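You operate a simulated robot arm through the tools that you are given. There is no shell and no other tool.

You run a simulated robot arm. Do the job below in one go: nothing can be reset, and whatever is moved stays where it is left.

TASK
Swap the empty blue bobbin on the braiding stand for a full orange one, then braid line 1.
Fine: turn notch A to the back first; the full one comes from the bobbin rack and the empty one goes there; line 1 of the braid card.

Only the result counts: the job must be done as asked and must still hold three seconds after the hand-in. Knocking over, shifting, dropping, spilling or breaking anything else fails it.

THE ROBOT
A 6-joint arm with a two-finger parallel gripper, fixed in place. Base frame: the origin is at the foot of the arm, x ahead of it, y to its left, z up; the work surface is at about z = 800. Lengths are in mm, angles in degrees, forces in N, time in s.
With the tool pointing down near the work surface it reaches from about 260 to 680 mm from the base axis. Its first joint turns from -66.0 to 66.0 degrees. Payload 2.9 kg.
Tool frame: the origin (TCP) lies between the finger pads and is the grasp point; the fingertips stand 30 mm ahead of it; z points along the fingers, y is the line along which they close. The gripper opens to 110 mm. The fingers are 20 mm wide and 10 mm thick; the gripper's body (48 by 112 mm) begins 55 mm behind the TCP.
Orientation is that of the tool frame in the base frame, as a unit quaternion [w, x, y, z]. With the fingers straight down and closing along the base's y, the tool's x points along the base's -x, its y along +y and its z along -z.

THE INTERFACE
- The arm moves only by the tool jog_arm. Its argument "rows" is a list of rows, each a list of 7 numbers: the opening, from 0 (shut) to 1 (fully open), then the shift along the base's x, y, z in mm, then the turn, a rotation vector about the base's x, y, z in degrees. In form: [[fingers, dx, dy, dz, ax, ay, az], ...]. A call has 1 to 20 rows; each row shifts and turns the commanded pose from where the row before left it. Each row takes 0.2 s and may step no farther than 50 mm and 8.6 degrees from the row before; otherwise, or with a gripper value out of range, the whole call is refused. Where a pose cannot be reached the arm comes as near as it can. A force on the tool above 40 N (or 10 N above the force at the start of the call, whichever is more), or a blocked arm, ends the call early, and 0.2 s more pass. The fingers move at their own pace (about 108 mm/s each) and stop on an object; they squeeze with about 39 N. The grip force told is the motor's: it shows also when the fingers shut on nothing. Time passes only in rows, and 0.2 s behind the last, so rows that do not move let the fingers close. The reply holds the time, the measured pose of the TCP, the force on the tool along the base axes, the opening and the grip force, in the units named above and with some noise, with the torque about the TCP (base axes, N m) and any sound that the robot's microphone picked up.
- Cameras (640 x 400 px; columns grow to the right, rows downward): "scene" is fixed at [101.1, 466.7, 1377.9]; the picture's right is [-0.47, -0.88, 0.00], its down [-0.47, 0.25, -0.85] and it looks along [0.75, -0.40, -0.53] (base axes); focal length 214 px, centre (320, 200). "wrist" rides on the gripper at [73, 17, -103] in the tool frame; the picture's right is [-0.23, 0.97, 0.00], its down [-0.76, -0.18, -0.62] and it looks along [-0.61, -0.14, 0.78] (tool axes); focal length 222 px, centre (320, 200). There is no depth. A picture from a camera that has moved, and an enlarged one, comes with that camera's place and axes in the base frame and with its lens. The place of the scene camera against the robot may be out by one fixed shift of up to 25 mm in any direction.
- get_image(camera): a new picture of that camera. No time passes.
- enlarge(camera, box): a new picture of the part [left, top, right, bottom] of that camera's present view, enlarged. No time passes.
- sign_off(): hands the job in; it is judged then, once.

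Nothing tells you positions but the pictures and the camera data. Unless the task says otherwise, let go and move clear before handing in.

The tools are called after "Request:" as a command line: name --pt "numbers of a row" for each row, then --argument value for the rest, lists and objects as JSON in quotes. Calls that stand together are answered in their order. jog_arm: Moves the arm, as the interface text tells. Its arguments: {"type":"object","properties":{"rows":{"type":"array"}},"required":["rows"]} The other tools are called the same way: get_image (camera) takes a picture; enlarge (camera, box) takes an enlarged picture of a part of a camera's view; sign_off () hands the job in.

At the start:

```text
clock: 0.0
tcp_pos: [264.6, 175.9, 1315.4]
tool_rot: [0.001, 0.0, 1.0, 0.0]
wrist_force: [0.6, 0.3, -0.3]
wrist_torque: [0.02, 0.0, 0.01]
gripper_width: 110.1
grasp_force: 0.0
```

scene: 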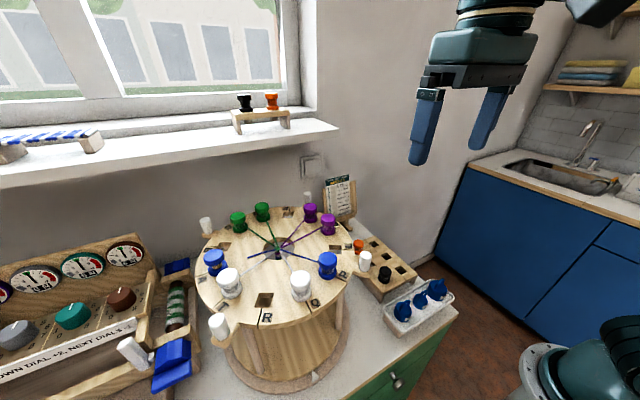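
wrist: 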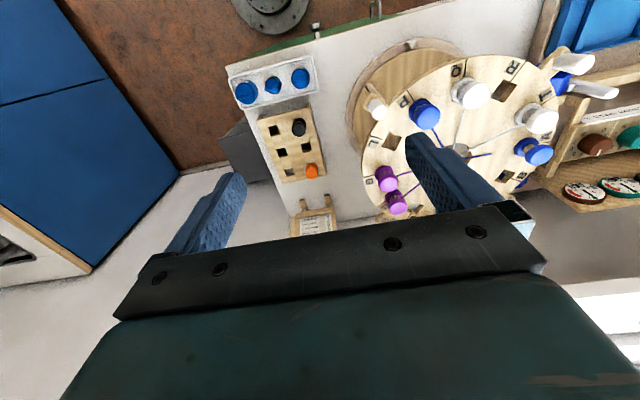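

I see a round braiding stand with coloured bobbins, a bobbin rack with an orange, a white and a black bobbin to its side, and a card behind it. I'll look closer before moving anything.

Request:
enlarge --camera "scene" --box '[180, 180, 380, 305]'

Request:
enlarge --camera "scene" --box '[310, 165, 470, 345]'

Request:
enlarge --camera "scene" --box '[315, 170, 365, 225]'

Request:
enlarge --camera "wrist" --box '[340, 30, 560, 230]'

Request:
enlarge --camera "wrist" --box '[220, 40, 360, 240]'

Request:
enlarge --camera "scene" --box '[180, 230, 360, 400]'

```text
3.20 times, centred on (280, 242) of scene
camera zoom: at [101.1, 466.7, 1377.9], right [-0.47, -0.88, 0.0], down [-0.47, 0.25, -0.85], along [0.75, -0.4, -0.53], focal length 686 px, centre (448, 64)
```

zoom: 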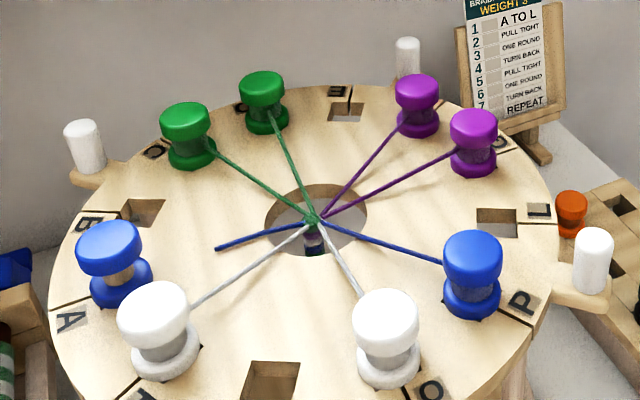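

```text
2.22 times, centred on (390, 255) of scene
camera zoom: at [101.1, 466.7, 1377.9], right [-0.47, -0.88, 0.0], down [-0.47, 0.25, -0.85], along [0.75, -0.4, -0.53], focal length 477 px, centre (164, 78)
```

zoom: 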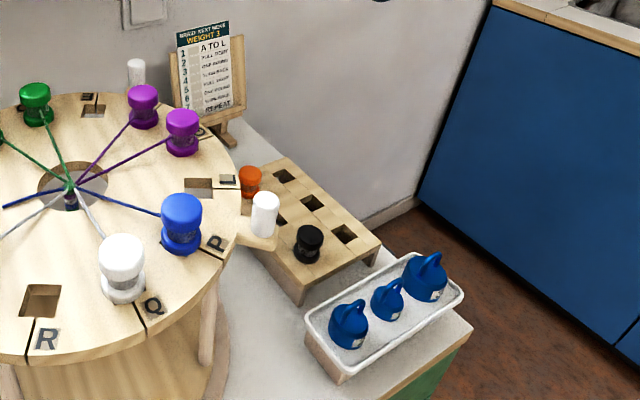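

```text
7.27 times, centred on (340, 198) of scene
camera zoom: at [101.1, 466.7, 1377.9], right [-0.47, -0.88, 0.0], down [-0.47, 0.25, -0.85], along [0.75, -0.4, -0.53], focal length 1560 px, centre (174, 218)
```

zoom: 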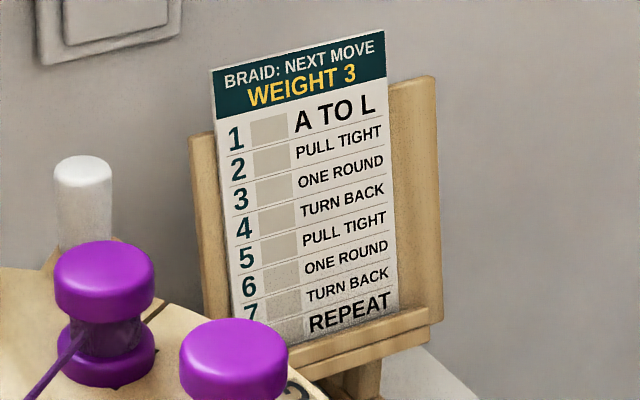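

```text
2.00 times, centred on (450, 130) of wrist
camera zoom: at [192.2, 193.1, 1417.8], right [0.23, 0.97, 0.0], down [0.76, -0.18, 0.62], along [0.61, -0.14, -0.78], focal length 444 px, centre (60, 340)
```

zoom: 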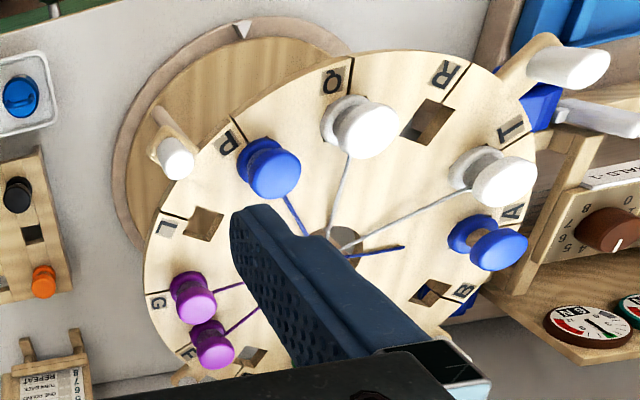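

```text
2.00 times, centred on (290, 140) of wrist
camera zoom: at [192.2, 193.1, 1417.8], right [0.23, 0.97, 0.0], down [0.76, -0.18, 0.62], along [0.61, -0.14, -0.78], focal length 444 px, centre (380, 320)
```

zoom: 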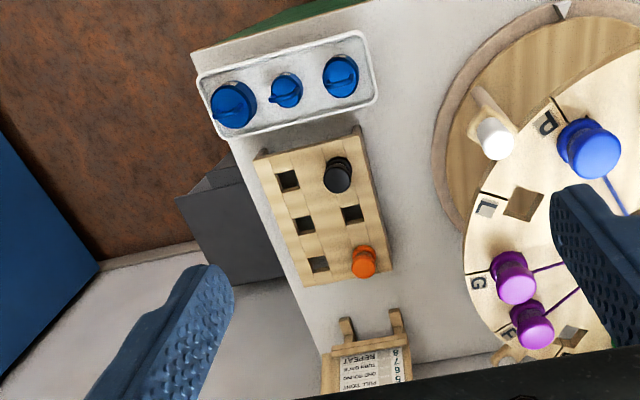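

```text
2.35 times, centred on (270, 315) of scene
camera zoom: at [101.1, 466.7, 1377.9], right [-0.47, -0.88, 0.0], down [-0.47, 0.25, -0.85], along [0.75, -0.4, -0.53], focal length 505 px, centre (438, -71)
```

zoom: 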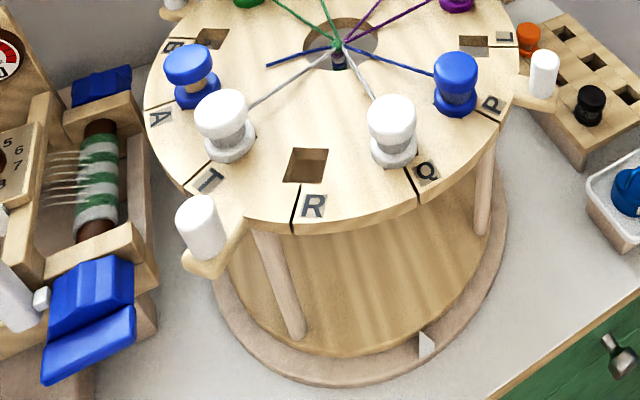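

The card's line 1 reads "A TO L", and the empty blue bobbin sits at notch A with its thread cut. Next I'll compare the orange bobbins in the rack and on the sill, and look at the rest of the stand.

Request:
enlarge --camera "scene" --box '[220, 80, 310, 140]'

Request:
enlarge --camera "scene" --box '[335, 225, 425, 305]'

Request:
enlarge --camera "scene" --box '[190, 195, 290, 265]'

Request:
enlarge --camera "scene" --box '[280, 195, 370, 265]'

Request:
enlarge --camera "scene" --box '[100, 240, 260, 400]'

Request:
enlarge --camera "scene" --box '[0, 220, 160, 400]'

Request:
enlarge --camera "scene" --box '[380, 270, 470, 345]'

```text
6.67 times, centred on (265, 110) of scene
camera zoom: at [101.1, 466.7, 1377.9], right [-0.47, -0.88, 0.0], down [-0.47, 0.25, -0.85], along [0.75, -0.4, -0.53], focal length 1430 px, centre (687, 800)
```

zoom: 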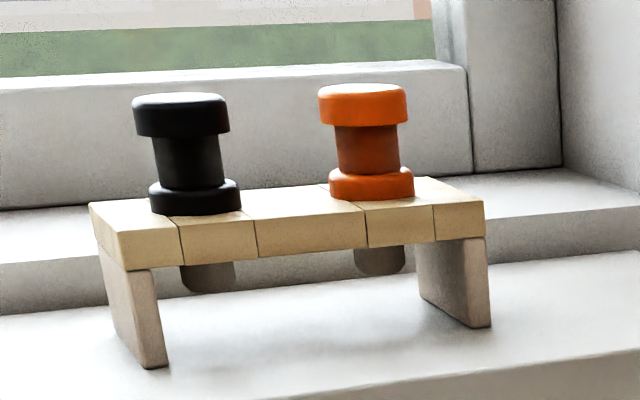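

```text
5.00 times, centred on (380, 265) of scene
camera zoom: at [101.1, 466.7, 1377.9], right [-0.47, -0.88, 0.0], down [-0.47, 0.25, -0.85], along [0.75, -0.4, -0.53], focal length 1072 px, centre (20, -125)
```

zoom: 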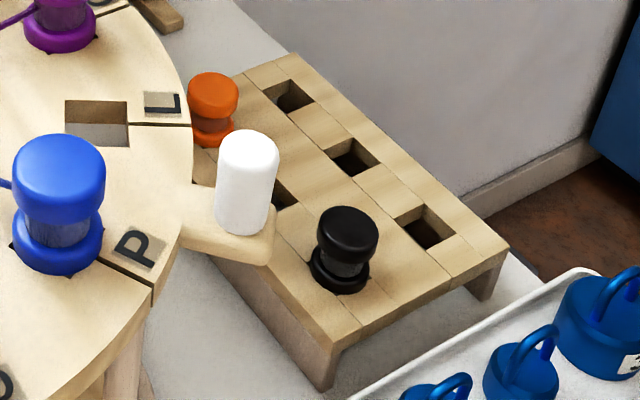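

```text
5.71 times, centred on (240, 230) of scene
camera zoom: at [101.1, 466.7, 1377.9], right [-0.47, -0.88, 0.0], down [-0.47, 0.25, -0.85], along [0.75, -0.4, -0.53], focal length 1226 px, centre (777, 29)
```

zoom: 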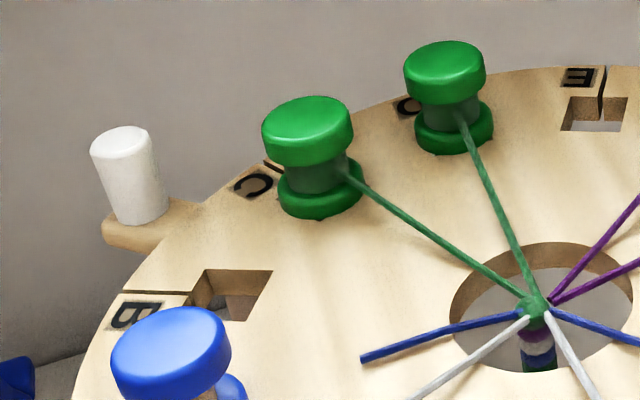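

```text
5.71 times, centred on (325, 230) of scene
camera zoom: at [101.1, 466.7, 1377.9], right [-0.47, -0.88, 0.0], down [-0.47, 0.25, -0.85], along [0.75, -0.4, -0.53], focal length 1226 px, centre (291, 29)
```

zoom: 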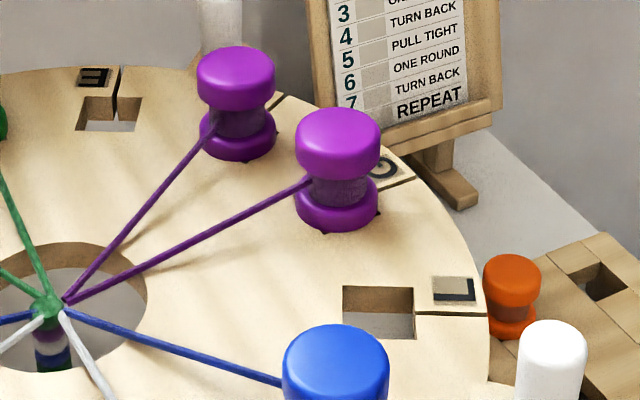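

```text
2.50 times, centred on (180, 320) of scene
camera zoom: at [101.1, 466.7, 1377.9], right [-0.47, -0.88, 0.0], down [-0.47, 0.25, -0.85], along [0.75, -0.4, -0.53], focal length 536 px, centre (670, -100)
```

zoom: 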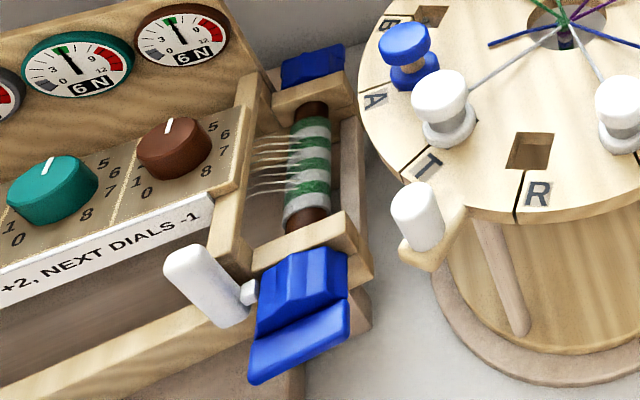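

```text
2.22 times, centred on (80, 310) of scene
camera zoom: at [101.1, 466.7, 1377.9], right [-0.47, -0.88, 0.0], down [-0.47, 0.25, -0.85], along [0.75, -0.4, -0.53], focal length 477 px, centre (853, -44)
```

zoom: 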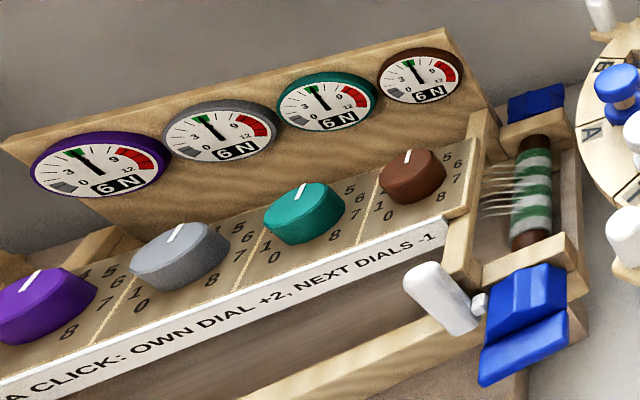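

```text
5.33 times, centred on (425, 308) of scene
camera zoom: at [101.1, 466.7, 1377.9], right [-0.47, -0.88, 0.0], down [-0.47, 0.25, -0.85], along [0.75, -0.4, -0.53], focal length 1144 px, centre (-240, -373)
```

zoom: 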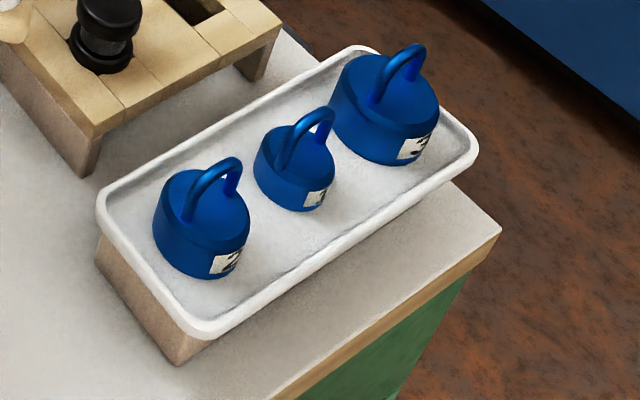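

The stand's disc is centred near (421, 393) at z of about 1063. Its notches run A, B, C… around the rim, and L is empty. I'll move the wrist camera higher above the stand to measure it better.

Request:
jog_arm --pt "1 20 40 0 0 0 0" --pt "1 20 40 0 0 0 0" --pt "1 20 40 0 0 0 0" --pt "1 20 40 0 0 0 0" --pt "1 20 40 0 0 0 0" --pt "1 0 0 0 0 0 0"

Request:
get_image --camera "wrist"

Request:
get_image --camera "scene"

```text
clock: 1.4
tcp_pos: [355.7, 368.0, 1298.7]
tool_rot: [0.001, 0.0, 1.0, 0.0]
wrist_force: [-0.2, -0.5, 0.1]
wrist_torque: [0.02, -0.02, -0.01]
gripper_width: 110.1
grasp_force: 0.0
out of reach, approached as far as the arm can: row 5
```

```text
taken
camera wrist: at [283.9, 384.5, 1400.7], right [0.23, 0.97, 0.0], down [0.76, -0.18, 0.63], along [0.61, -0.14, -0.78], focal length 222 px, centre (320, 200)
```

wrist: 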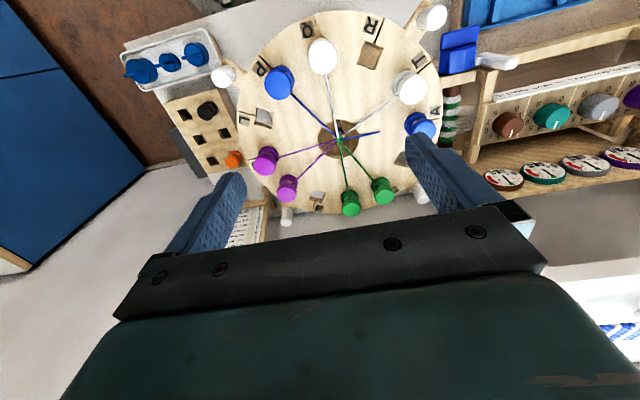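

```text
taken
```

scene: 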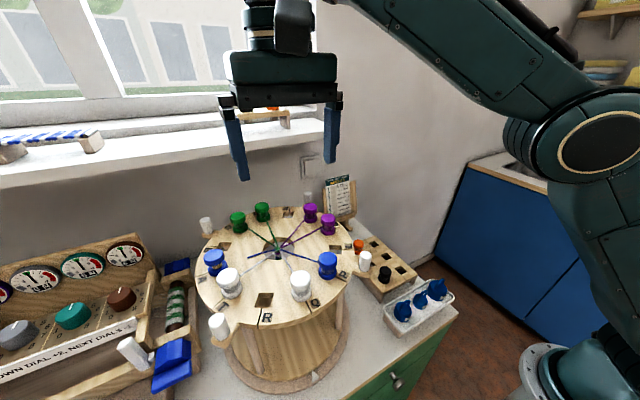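

The disc now shows whole in the wrist view, and the arm's reach is limited at this height. I'll enlarge to measure features precisely.

Request:
enlarge --camera "wrist" --box '[220, 0, 460, 150]'

Request:
enlarge --camera "wrist" --box '[220, 90, 460, 240]'

Request:
enlarge --camera "wrist" --box '[110, 20, 270, 180]'

```text
2.67 times, centred on (340, 75) of wrist
camera zoom: at [283.9, 384.5, 1400.7], right [0.23, 0.97, 0.0], down [0.76, -0.18, 0.63], along [0.61, -0.14, -0.78], focal length 592 px, centre (267, 533)
```

zoom: 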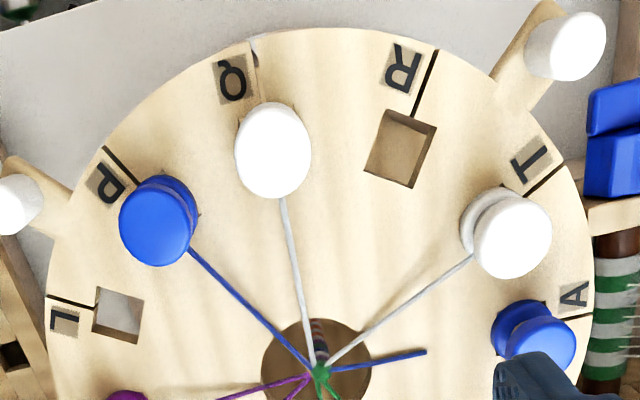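

```text
2.67 times, centred on (340, 165) of wrist
camera zoom: at [283.9, 384.5, 1400.7], right [0.23, 0.97, 0.0], down [0.76, -0.18, 0.63], along [0.61, -0.14, -0.78], focal length 592 px, centre (267, 293)
```

zoom: 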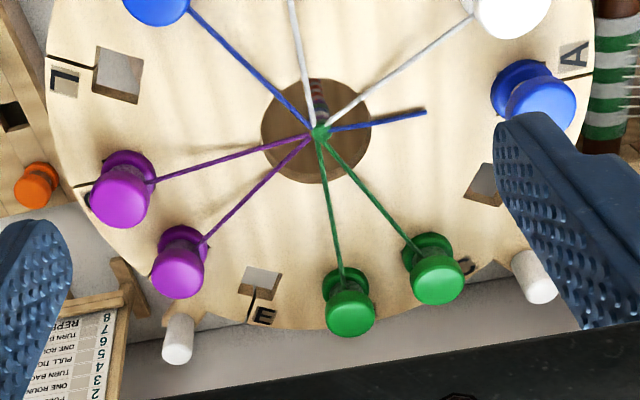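

```text
2.50 times, centred on (190, 100) of wrist
camera zoom: at [283.9, 384.5, 1400.7], right [0.23, 0.97, 0.0], down [0.76, -0.18, 0.63], along [0.61, -0.14, -0.78], focal length 555 px, centre (645, 450)
```

zoom: 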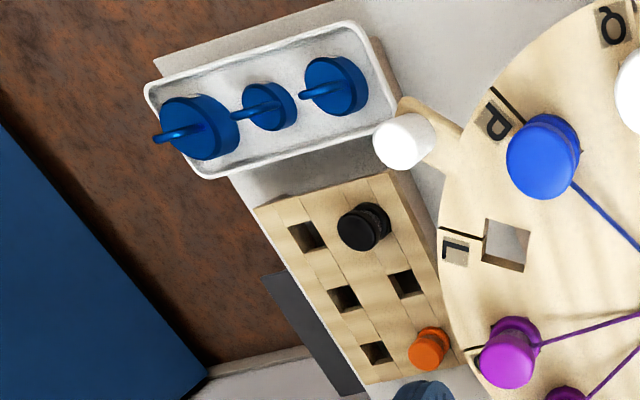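

The disc centre is near (434, 380), its top is at z of about 1061, and the bobbin holes sit at radius 119.5. Notch A is now at +y and the triangle on the base marks the front (-x), so A must turn 90° clockwise to reach +x. I'll go to the white handle on the near-right side to measure it.

Request:
jog_arm --pt "1 -9 -20 -13 0 0 7.5" --pt "1 -9 -20 -13 0 0 7.5" --pt "1 -9 -20 -13 0 0 7.5" --pt "1 -9 -20 -13 0 0 7.5" --pt "1 -9 -20 -13 0 0 7.5" --pt "1 -9 -20 -13 0 0 7.5" --pt "1 0 0 0 0 0 0"

Request:
get_image --camera "wrist"

```text
clock: 3.0
tcp_pos: [300.2, 246.6, 1222.8]
tool_rot: [0.001, -0.384, 0.923, 0.001]
wrist_force: [-0.6, 0.3, -0.1]
wrist_torque: [0.02, 0.0, 0.0]
gripper_width: 110.1
grasp_force: 0.0
```

```text
taken
camera wrist: at [237.4, 207.3, 1325.5], right [-0.53, 0.85, 0.0], down [0.66, 0.41, 0.62], along [0.53, 0.33, -0.78], focal length 222 px, centre (320, 200)
```

wrist: 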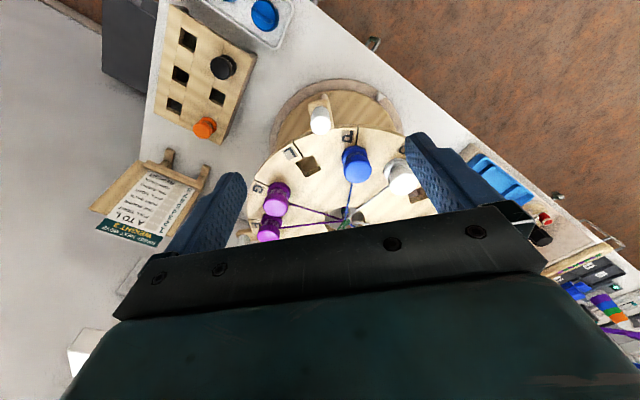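

Request:
enlarge --camera "wrist" --box '[240, 70, 400, 170]'

Request:
enlarge --camera "wrist" --box '[140, 0, 300, 150]'

Request:
enlarge --camera "wrist" --box '[230, 140, 430, 240]'

```text
4.00 times, centred on (320, 120) of wrist
camera zoom: at [237.4, 207.3, 1325.5], right [-0.53, 0.85, 0.0], down [0.66, 0.41, 0.62], along [0.53, 0.33, -0.78], focal length 888 px, centre (320, 520)
```

zoom: 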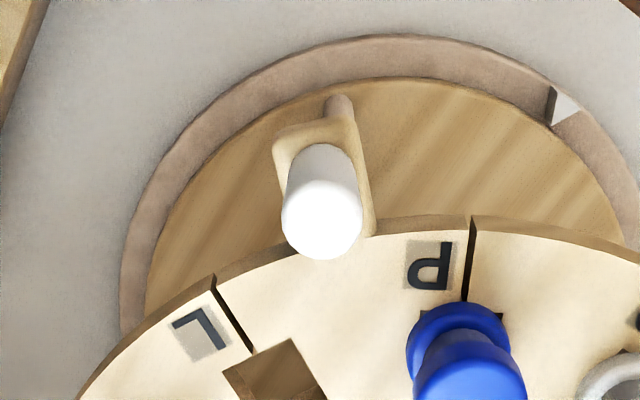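

```text
2.67 times, centred on (220, 75) of wrist
camera zoom: at [237.4, 207.3, 1325.5], right [-0.53, 0.85, 0.0], down [0.66, 0.41, 0.62], along [0.53, 0.33, -0.78], focal length 592 px, centre (587, 533)
```

zoom: 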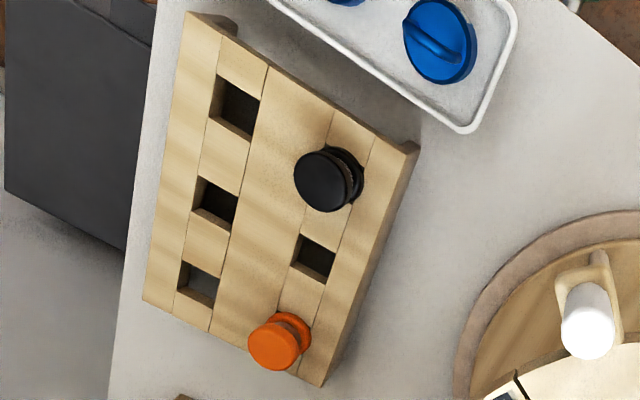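

```text
3.20 times, centred on (330, 190) of wrist
camera zoom: at [237.4, 207.3, 1325.5], right [-0.53, 0.85, 0.0], down [0.66, 0.41, 0.62], along [0.53, 0.33, -0.78], focal length 711 px, centre (288, 232)
```

zoom: 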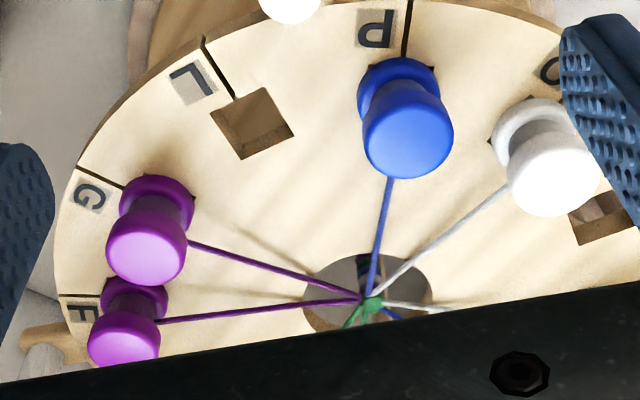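

The handle peg stands at about (308, 252), with its top near z 1089. I'll descend partway over it and check the alignment.

Request:
jog_arm --pt "1 7 5.5 -20 0 0 0" --pt "1 0 0 -40 0 0 0" --pt "1 0 0 -30 0 0 0" --pt "1 0 0 0 0 0 0"

Request:
get_image --camera "wrist"

Request:
get_image --camera "scene"

Request:
enlarge --camera "scene" --box '[300, 170, 460, 300]'

```text
clock: 4.0
tcp_pos: [309.7, 254.0, 1131.3]
tool_rot: [0.001, -0.383, 0.924, 0.0]
wrist_force: [-0.1, -0.2, 0.5]
wrist_torque: [0.01, -0.02, 0.01]
gripper_width: 109.9
grasp_force: 0.0
```

```text
taken
camera wrist: at [246.4, 214.0, 1235.2], right [-0.53, 0.85, 0.0], down [0.66, 0.41, 0.62], along [0.53, 0.33, -0.78], focal length 222 px, centre (320, 200)
```

wrist: 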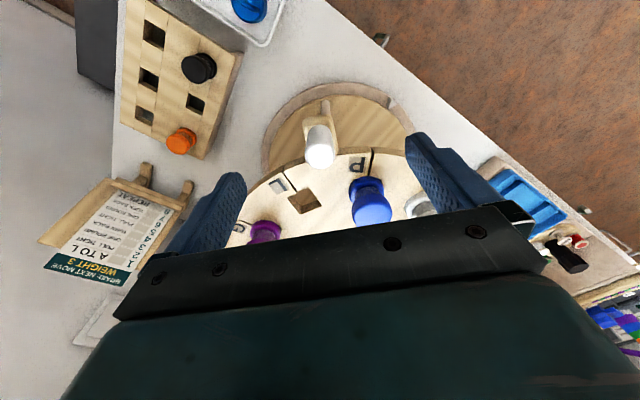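

```text
taken
```

scene: 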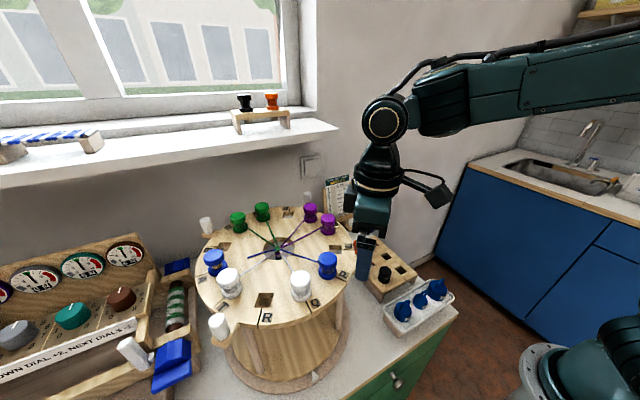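

```text
3.08 times, centred on (380, 235) of scene
camera zoom: at [101.1, 466.7, 1377.9], right [-0.47, -0.88, 0.0], down [-0.47, 0.25, -0.85], along [0.75, -0.4, -0.53], focal length 660 px, centre (135, 92)
```

zoom: 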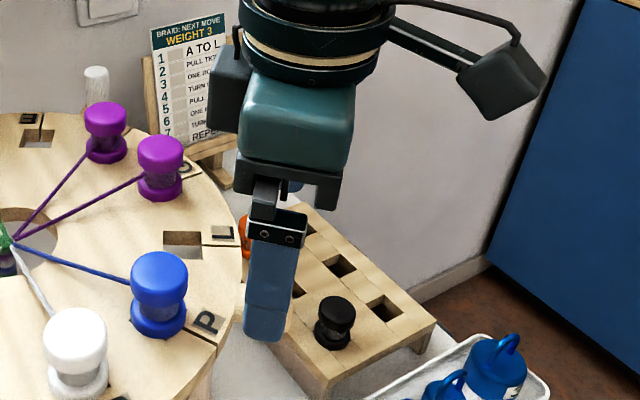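

Request:
enlarge --camera "wrist" --box '[270, 85, 370, 185]'

```text
4.00 times, centred on (320, 135) of wrist
camera zoom: at [246.4, 214.0, 1235.2], right [-0.53, 0.85, 0.0], down [0.66, 0.41, 0.62], along [0.53, 0.33, -0.78], focal length 888 px, centre (320, 460)
```

zoom: 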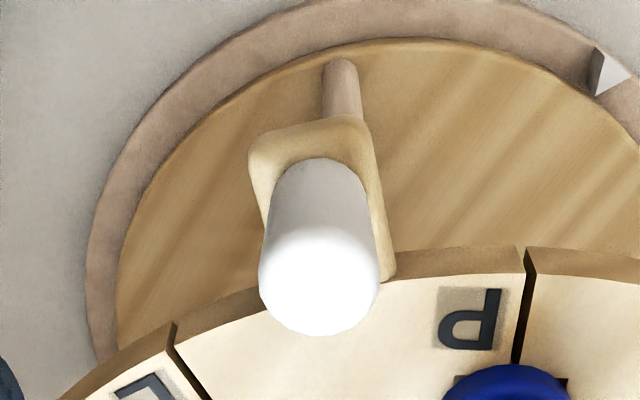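

The peg is centred between the fingers, with its top at about z 1090 and its tab at about 1056. I'll go down and close on it.

Request:
jog_arm --pt "1 0 0 -20 0 0 0" --pt "1 0 0 -16 0 0 0" --pt "1 0 0 0 0 0 0" --pt "0.1 0 0 0 0 0 0" --pt "0.1 0 0 0 0 0 0" --pt "0.1 0 0 0 0 0 0" --pt "0.1 0 0 0 0 0 0"

Request:
get_image --camera "wrist"

Request:
enlarge --camera "scene" --box '[300, 170, 460, 300]'

```text
clock: 5.6
tcp_pos: [307.3, 252.4, 1096.1]
tool_rot: [0.0, -0.383, 0.924, 0.001]
wrist_force: [0.2, 0.0, -2.9]
wrist_torque: [0.23, -0.21, 0.02]
gripper_width: 21.5
grasp_force: 45.2
```

```text
taken
camera wrist: at [245.4, 213.0, 1199.0], right [-0.53, 0.85, 0.0], down [0.66, 0.41, 0.62], along [0.53, 0.33, -0.78], focal length 222 px, centre (320, 200)
```

wrist: 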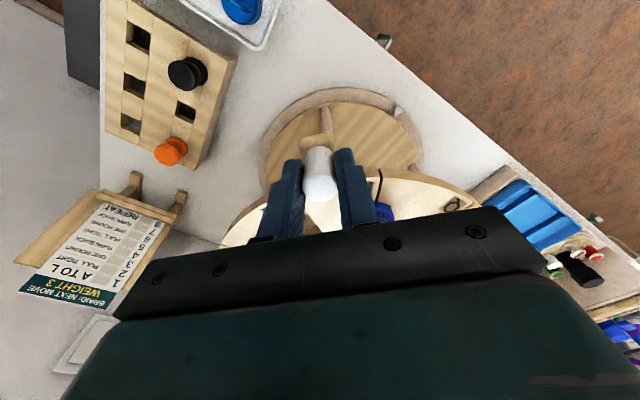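

```text
3.08 times, centred on (380, 235) of scene
camera zoom: at [101.1, 466.7, 1377.9], right [-0.47, -0.88, 0.0], down [-0.47, 0.25, -0.85], along [0.75, -0.4, -0.53], focal length 660 px, centre (135, 92)
```

zoom: 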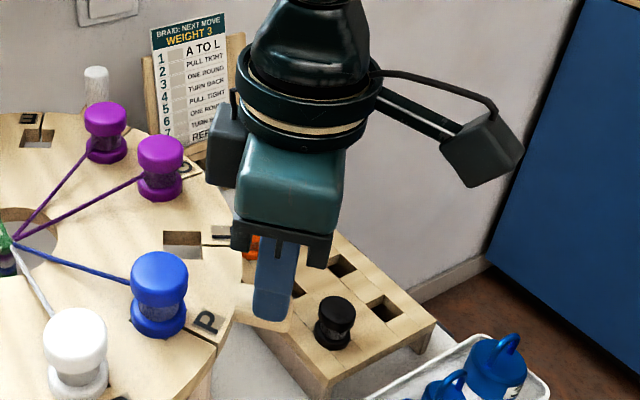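

The peg is held firmly (21.5 mm). I'll start sweeping it clockwise along its arc with a short test.

Request:
jog_arm --pt "0.1 -9.5 10.2 0 0 0 -4.5" --pt "0.1 -8.7 11.0 0 0 0 -4.5" --pt "0.1 -7.8 11.7 0 0 0 -4.5"

```text
clock: 6.4
tcp_pos: [281.1, 285.2, 1095.4]
tool_rot: [0.0, -0.271, 0.963, -0.001]
wrist_force: [-4.9, -6.0, 2.0]
wrist_torque: [-0.23, 0.09, -0.16]
gripper_width: 21.5
grasp_force: 45.1
```

Request:
jog_arm --pt "0.1 -6.9 12.2 0 0 0 -4.5" --pt "0.1 -5.9 12.7 0 0 0 -4.5" --pt "0.1 -4.9 13.1 0 0 0 -4.5" --pt "0.1 -3.8 13.5 0 0 0 -4.5" --pt "0.1 -2.8 13.8 0 0 0 -4.5" --pt "0.1 -1.6 13.9 0 0 0 -4.5" --pt "0.1 -0.6 14.0 0 0 0 -4.5"

Request:
get_image --camera "scene"

```text
clock: 8.0
tcp_pos: [254.8, 378.9, 1095.2]
tool_rot: [0.0, 0.0, 1.0, -0.002]
wrist_force: [-4.9, 0.2, -15.1]
wrist_torque: [-0.02, -0.86, 0.02]
gripper_width: 21.3
grasp_force: 44.5
```

```text
taken
```

scene: 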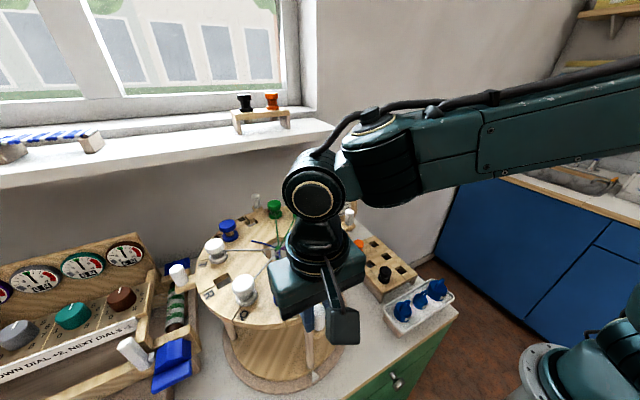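

The disc turns with the peg and is halfway round. I'll continue to 90°.

Request:
jog_arm --pt "0.1 0.5 14.0 0 0 0 -4.5" --pt "0.1 1.6 13.9 0 0 0 -4.5" --pt "0.1 2.8 13.8 0 0 0 -4.5" --pt "0.1 3.7 13.5 0 0 0 -4.5" --pt "0.1 4.9 13.1 0 0 0 -4.5" --pt "0.1 5.8 12.8 0 0 0 -4.5" --pt "0.1 6.8 12.2 0 0 0 -4.5" --pt "0.1 7.8 11.7 0 0 0 -4.5" --pt "0.1 8.7 11.0 0 0 0 -4.5" --pt "0.1 9.5 10.3 0 0 0 -4.5" --pt "0.1 0 0 0 0 0 0"

Request:
get_image --camera "scene"

Request:
get_image --camera "wrist"

```text
clock: 10.4
tcp_pos: [307.1, 506.1, 1095.9]
tool_rot: [0.0, 0.382, 0.924, 0.0]
wrist_force: [-13.9, 16.4, -4.1]
wrist_torque: [0.58, 0.25, 0.1]
gripper_width: 21.3
grasp_force: 45.3
```

```text
taken
```

scene: 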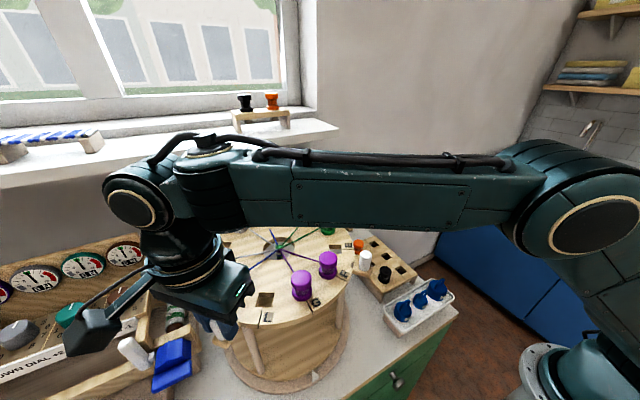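

```text
taken
camera wrist: at [268.4, 569.6, 1199.0], right [0.85, 0.53, 0.0], down [0.41, -0.66, 0.62], along [0.33, -0.53, -0.78], focal length 222 px, centre (320, 200)
```

wrist: 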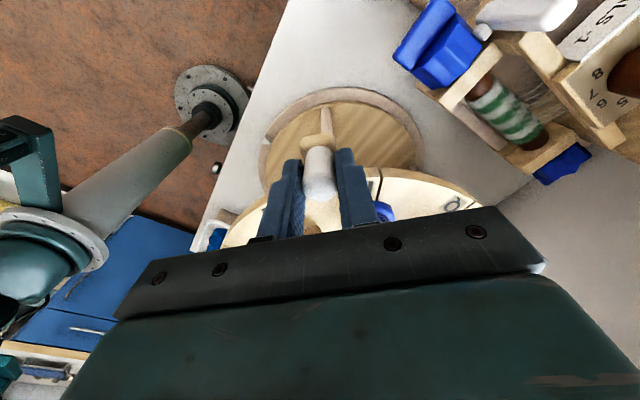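

The peg is now at about 135°, so the disc has turned about 90°. I'll release, rise and check.

Request:
jog_arm --pt "0.5 0 0 0 0 0 0" --pt "0.5 0 0 0 0 0 0" --pt "0.5 0 0 30 0 0 0" --pt "0.5 0 0 40 0 0 0" --pt "0.5 0 -30 30 0 0 6" --pt "0.5 0 -40 20 0 0 6" --pt "0.5 0 -40 10 0 0 6" --pt "0.5 0 -40 0 0 0 6" --pt "0.5 0 -40 0 0 0 6" --pt "0.5 0 0 0 0 0 6" --pt "0.5 0 0 0 0 0 6" --pt "0.5 0 0 0 0 0 3"

Request:
get_image --camera "wrist"

Request:
get_image --camera "scene"

```text
clock: 13.0
tcp_pos: [307.8, 313.8, 1224.3]
tool_rot: [0.0, -0.002, 1.0, 0.0]
wrist_force: [-0.4, 0.6, -1.0]
wrist_torque: [0.01, 0.03, 0.02]
gripper_width: 55.2
grasp_force: 0.0
```

```text
taken
camera wrist: at [236.3, 331.3, 1328.8], right [0.23, 0.97, 0.0], down [0.76, -0.18, 0.62], along [0.61, -0.14, -0.78], focal length 222 px, centre (320, 200)
```

wrist: 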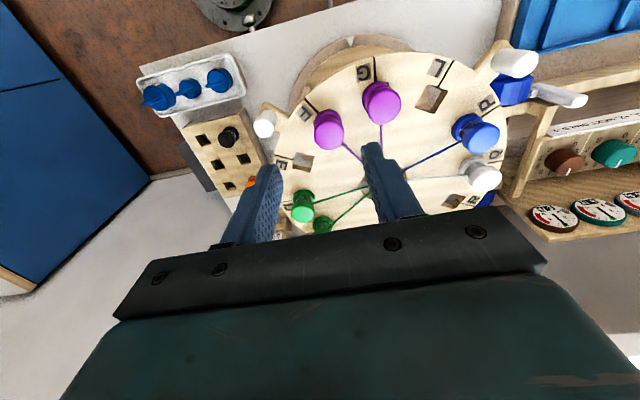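

```text
taken
```

scene: 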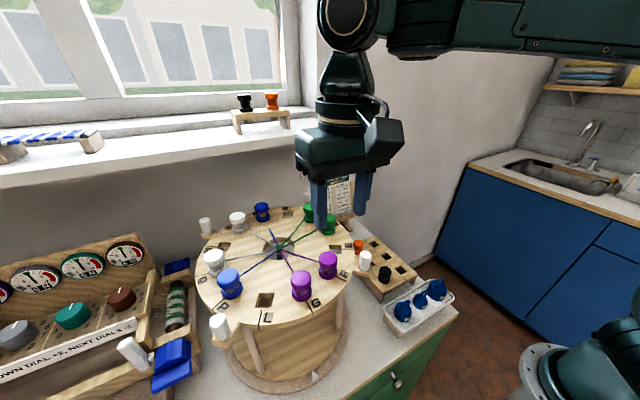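

Request:
enlarge --camera "wrist" --box '[260, 20, 520, 190]'

Request:
enlarge --camera "scene" --box '[180, 180, 380, 305]'

Request:
enlarge --camera "scene" --box '[220, 190, 320, 250]'

Request:
enlarge --camera "wrist" --box '[130, 50, 290, 230]'

```text
2.35 times, centred on (390, 105) of wrist
camera zoom: at [236.3, 331.3, 1328.8], right [0.23, 0.97, 0.0], down [0.76, -0.18, 0.62], along [0.61, -0.14, -0.78], focal length 523 px, centre (155, 424)
```

zoom: 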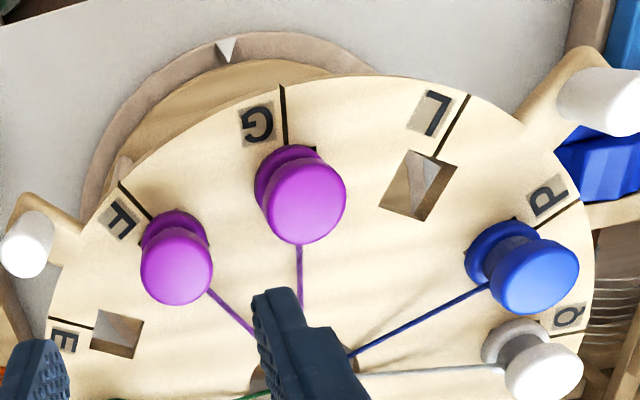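

```text
3.20 times, centred on (280, 242) of scene
camera zoom: at [101.1, 466.7, 1377.9], right [-0.47, -0.88, 0.0], down [-0.47, 0.25, -0.85], along [0.75, -0.4, -0.53], focal length 686 px, centre (448, 64)
```

zoom: 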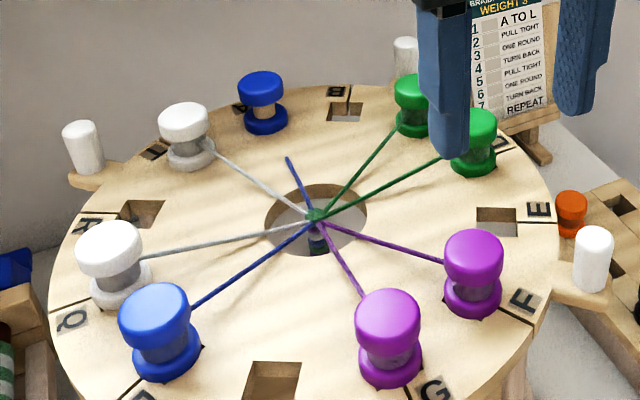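

```text
6.40 times, centred on (270, 220) of scene
camera zoom: at [101.1, 466.7, 1377.9], right [-0.47, -0.88, 0.0], down [-0.47, 0.25, -0.85], along [0.75, -0.4, -0.53], focal length 1373 px, centre (640, 72)
```

zoom: 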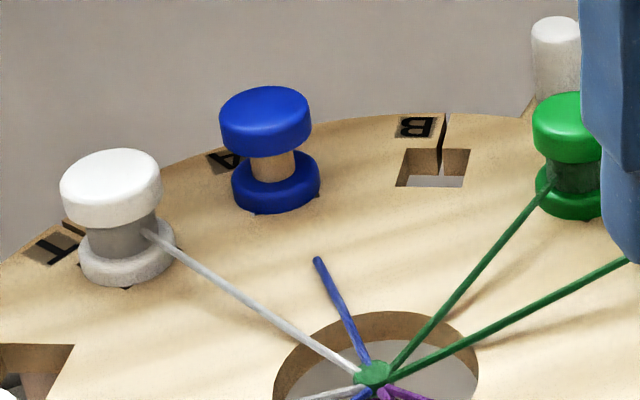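

```text
2.22 times, centred on (210, 140) of wrist
camera zoom: at [236.3, 331.3, 1328.8], right [0.23, 0.97, 0.0], down [0.76, -0.18, 0.62], along [0.61, -0.14, -0.78], focal length 494 px, centre (564, 333)
```

zoom: 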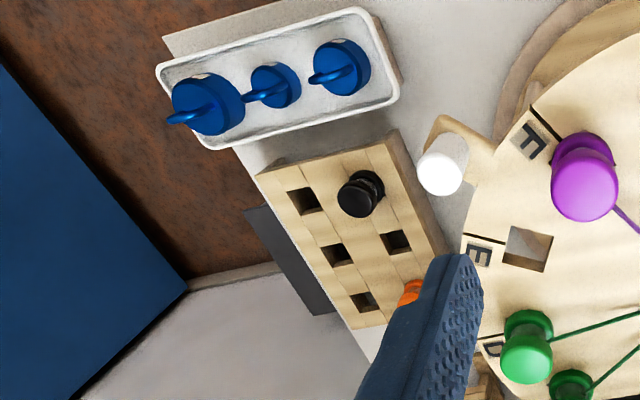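

Notch A is now at the back: G lines up with the front triangle to within about half a degree. The rack holes line up with the base axes, with orange at about (505, 100), free holes at (440, 99), (375, 31), (441, 31) and (505, 31), and the rack top at z of about 860. A's bobbin at (554, 380) is near the reach limit, so I'll yaw and tilt the tool outward and test the approach from above.

Request:
jog_arm --pt "0.5 0 0 0 0 0 8.6" --pt "0.5 0 0 0 0 0 8.6" --pt "0.5 0 0 0 0 0 8.6" --pt "0.5 0 0 0 0 0 8.6" --pt "0.5 0 0 0 4.52 -6.6 0" --pt "0.5 0 0 0 4.52 -6.6 0" --pt "0.5 40 10 -10 0 0 0" --pt "0.5 40 10 -10 0 0 0" --pt "0.5 40 10 -10 0 0 0" --pt "0.5 40 10 -10 0 0 0" --pt "0.5 40 10 -10 0 0 0" --pt "0.5 30 10 -10 0 0 0" --pt "0.5 0 0 0 0 0 0"

Request:
get_image --camera "wrist"

Request:
get_image --camera "scene"

```text
clock: 15.8
tcp_pos: [539.3, 375.9, 1168.2]
tool_rot: [0.134, -0.291, 0.946, 0.041]
wrist_force: [0.0, 0.3, -0.5]
wrist_torque: [0.02, 0.0, 0.02]
gripper_width: 54.9
grasp_force: 0.0
```

```text
taken
camera wrist: at [449.9, 333.1, 1246.6], right [-0.37, 0.93, 0.06], down [0.56, 0.17, 0.81], along [0.74, 0.33, -0.58], focal length 222 px, centre (320, 200)
```

wrist: 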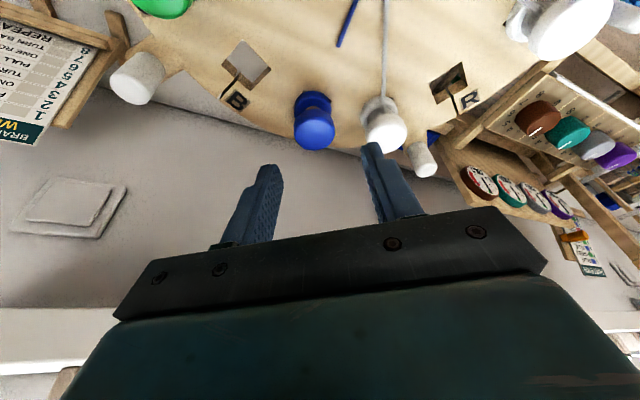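

```text
taken
```

scene: 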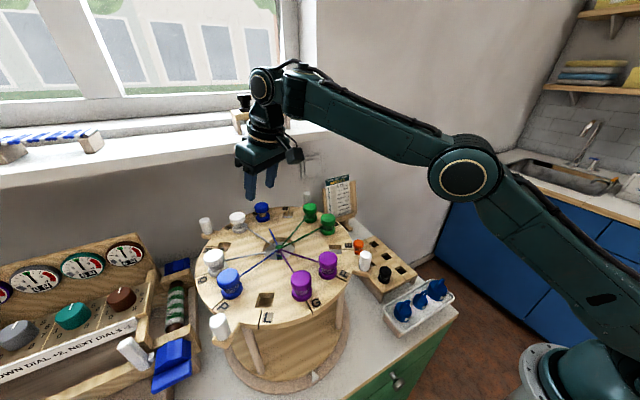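

The tilted pose reaches well, and this view confirms the blue bobbin at about (553, 379). I'll centre over it and descend partway.

Request:
jog_arm --pt "0.5 14 3.5 -20 0 0 0" --pt "0.5 0 0 -20 0 0 0" --pt "0.5 0 0 0 0 0 0"

Request:
enlarge --camera "wrist" --box '[220, 60, 460, 260]'

Request:
enlarge --camera "scene" --box '[200, 150, 330, 250]'

```text
clock: 16.6
tcp_pos: [552.3, 378.3, 1127.4]
tool_rot: [0.133, -0.293, 0.946, 0.041]
wrist_force: [-1.5, -0.3, 0.7]
wrist_torque: [0.0, 0.02, -0.01]
gripper_width: 54.9
grasp_force: 0.0
```

```text
2.00 times, centred on (340, 160) of wrist
camera zoom: at [462.8, 336.9, 1206.0], right [-0.37, 0.93, 0.06], down [0.56, 0.17, 0.81], along [0.74, 0.33, -0.58], focal length 444 px, centre (280, 280)
```

zoom: 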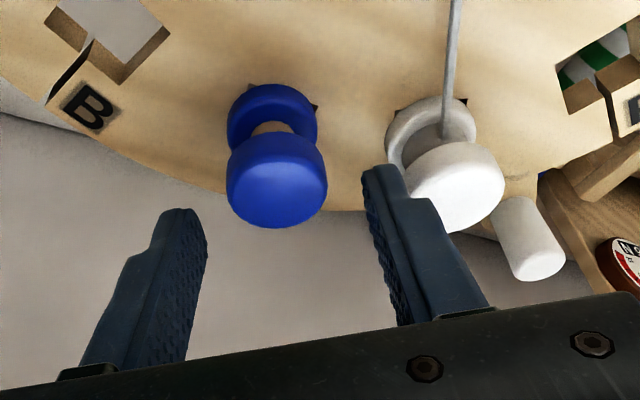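

```text
4.00 times, centred on (265, 200) of scene
camera zoom: at [101.1, 466.7, 1377.9], right [-0.47, -0.88, 0.0], down [-0.47, 0.25, -0.85], along [0.75, -0.4, -0.53], focal length 858 px, centre (540, 200)
```

zoom: 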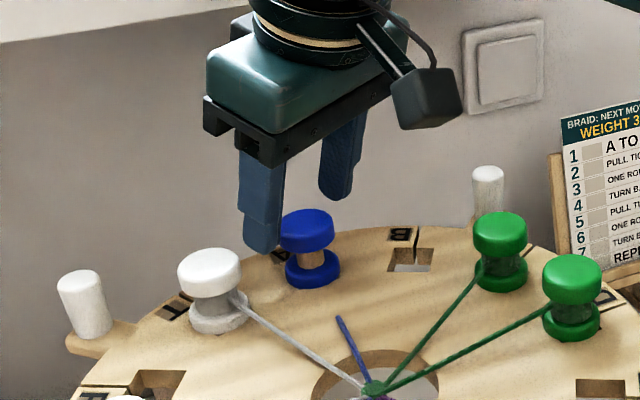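

The fingers straddle the blue bobbin cleanly. I'll narrow the opening to keep clear of the white bobbin, then lower and grip.

Request:
jog_arm --pt "0.44 0.5 0 0 0 0 0" --pt "0.44 0 0 -12 0 0 0" --pt "0.44 0 0 -12 0 0 0" --pt "0.44 0 0 -8 0 0 0" --pt "0.44 0 0 0 0 0 0"

Request:
enlarge --camera "wrist" --box '[220, 60, 460, 260]'

Request:
enlarge --camera "scene" --box '[220, 170, 310, 240]'

```text
clock: 17.8
tcp_pos: [552.2, 377.7, 1095.2]
tool_rot: [0.134, -0.292, 0.946, 0.041]
wrist_force: [-0.1, 0.2, 0.2]
wrist_torque: [0.01, -0.05, 0.02]
gripper_width: 48.2
grasp_force: 0.1
```

```text
2.00 times, centred on (340, 160) of wrist
camera zoom: at [463.0, 336.2, 1173.5], right [-0.37, 0.93, 0.06], down [0.56, 0.17, 0.81], along [0.74, 0.33, -0.58], focal length 444 px, centre (280, 280)
```

zoom: 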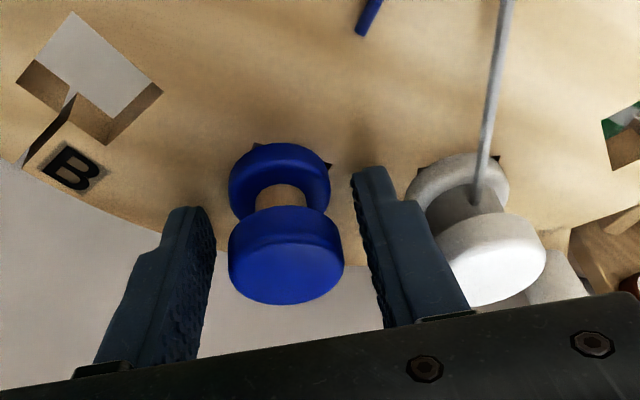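

```text
5.71 times, centred on (265, 205) of scene
camera zoom: at [101.1, 466.7, 1377.9], right [-0.47, -0.88, 0.0], down [-0.47, 0.25, -0.85], along [0.75, -0.4, -0.53], focal length 1226 px, centre (634, 171)
```

zoom: 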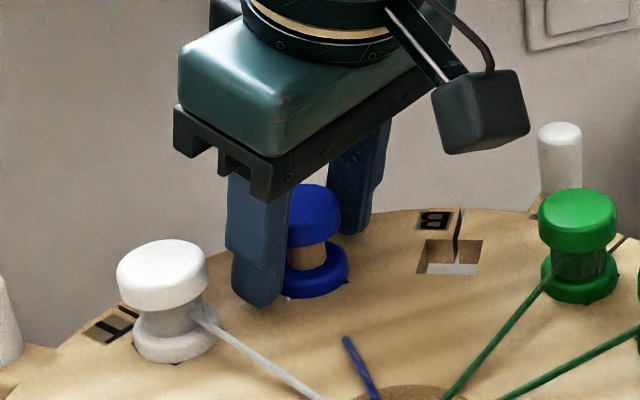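

Well aligned. I'll close on the bobbin.

Request:
jog_arm --pt "0.2 0 0 0 0 0 0" --pt "0.2 0 0 0 0 0 0" --pt "0.2 0 0 0 0 0 0"

Request:
enlarge --camera "wrist" --box '[220, 60, 460, 260]'

```text
clock: 18.6
tcp_pos: [552.0, 378.2, 1095.2]
tool_rot: [0.135, -0.293, 0.946, 0.042]
wrist_force: [-0.9, -0.1, 0.1]
wrist_torque: [0.01, -0.01, -0.04]
gripper_width: 32.9
grasp_force: 38.6
```

```text
2.00 times, centred on (340, 160) of wrist
camera zoom: at [463.0, 336.3, 1173.6], right [-0.37, 0.93, 0.06], down [0.56, 0.17, 0.81], along [0.74, 0.33, -0.58], focal length 444 px, centre (280, 280)
```

zoom: 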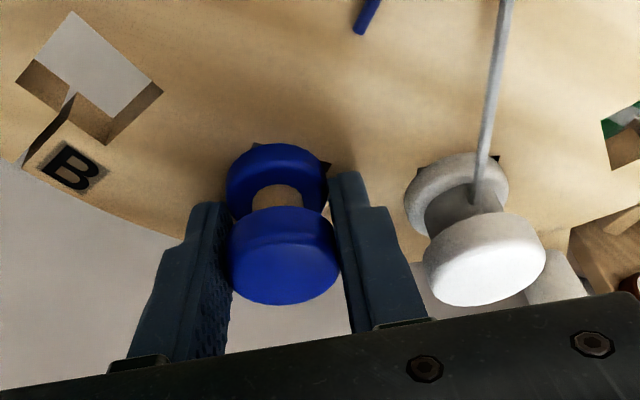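

Gripped at 33 mm. I'll lift it straight up slowly.

Request:
jog_arm --pt "0.2 0 0 8 0 0 0" --pt "0.2 0 0 10 0 0 0" --pt "0.2 0 0 12 0 0 0" --pt "0.2 0 0 15 0 0 0" --pt "0.2 0 0 15 0 0 0" --pt "0.2 0 0 15 0 0 0" --pt "0.2 0 0 0 0 0 0"

Request:
enlarge --camera "scene" --box '[220, 150, 310, 230]'

Request:
get_image --camera "wrist"

```text
clock: 20.2
tcp_pos: [551.0, 375.9, 1168.6]
tool_rot: [0.134, -0.293, 0.946, 0.042]
wrist_force: [0.0, 0.2, -0.7]
wrist_torque: [0.01, 0.0, -0.02]
gripper_width: 32.5
grasp_force: 38.7
```

```text
5.00 times, centred on (265, 190) of scene
camera zoom: at [101.1, 466.7, 1377.9], right [-0.47, -0.88, 0.0], down [-0.47, 0.25, -0.85], along [0.75, -0.4, -0.53], focal length 1072 px, centre (595, 250)
```

zoom: 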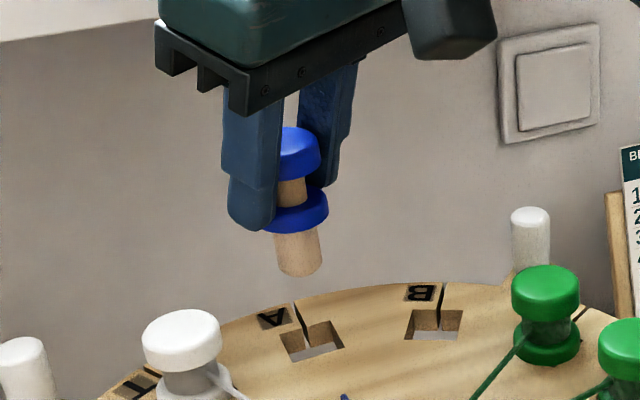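

```text
taken
camera wrist: at [461.1, 335.9, 1247.7], right [-0.37, 0.93, 0.06], down [0.56, 0.17, 0.81], along [0.74, 0.33, -0.58], focal length 222 px, centre (320, 200)
```

wrist: 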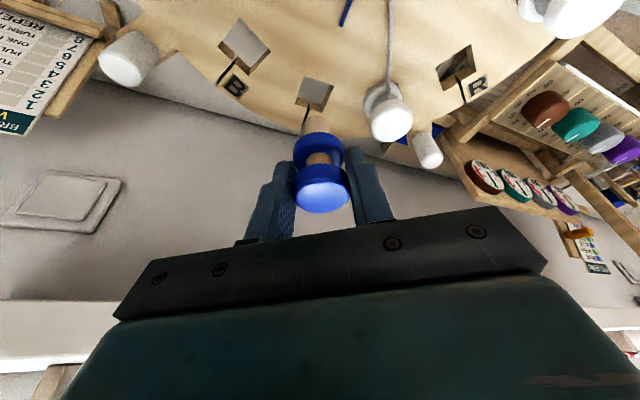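

The bobbin is free and has a round shank about 22 mm long, so orientation isn't critical. I'll carry it over to the rack.

Request:
jog_arm --pt "0.2 -12 -38 0 0 0 0" --pt "0.2 -12 -38 0 0 0 0" --pt "0.2 -12 -38 0 0 0 0" --pt "0.2 -12 -38 0 0 0 0" --pt "0.2 -12 -38 0 0 0 0" --pt "0.2 -12 -38 0 0 0 0" --pt "0.2 -12 -38 0 0 0 0" --pt "0.2 -12 -38 0 0 0 0" --pt "0.2 -14 -41 -10 0 0 0" --pt "0.2 0 0 -40 0 0 0" --pt "0.2 0 0 -40 0 0 0" --pt "0.2 0 0 -40 0 0 0" --pt "0.2 0 0 -30 0 0 0" --pt "0.2 0 0 -30 0 0 0" --pt "0.2 0 0 0 0 0 0"

Request:
get_image --camera "wrist"

Request:
get_image --camera "scene"

```text
clock: 23.4
tcp_pos: [441.5, 32.4, 978.7]
tool_rot: [0.133, -0.293, 0.946, 0.043]
wrist_force: [-0.5, 0.3, 0.0]
wrist_torque: [0.02, -0.02, -0.01]
gripper_width: 32.5
grasp_force: 39.0
out of reach, approached as far as the arm can: row 1
```

```text
taken
camera wrist: at [351.6, -8.4, 1057.7], right [-0.37, 0.93, 0.06], down [0.56, 0.17, 0.81], along [0.74, 0.33, -0.58], focal length 222 px, centre (320, 200)
```

wrist: 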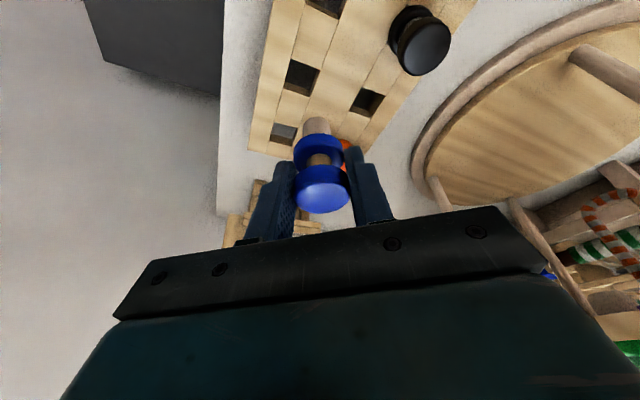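

```text
taken
```

scene: 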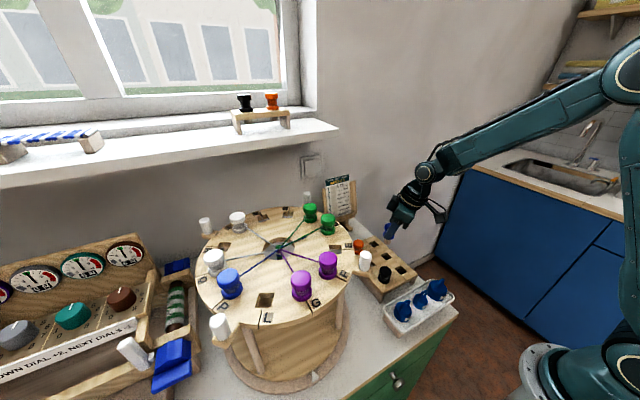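

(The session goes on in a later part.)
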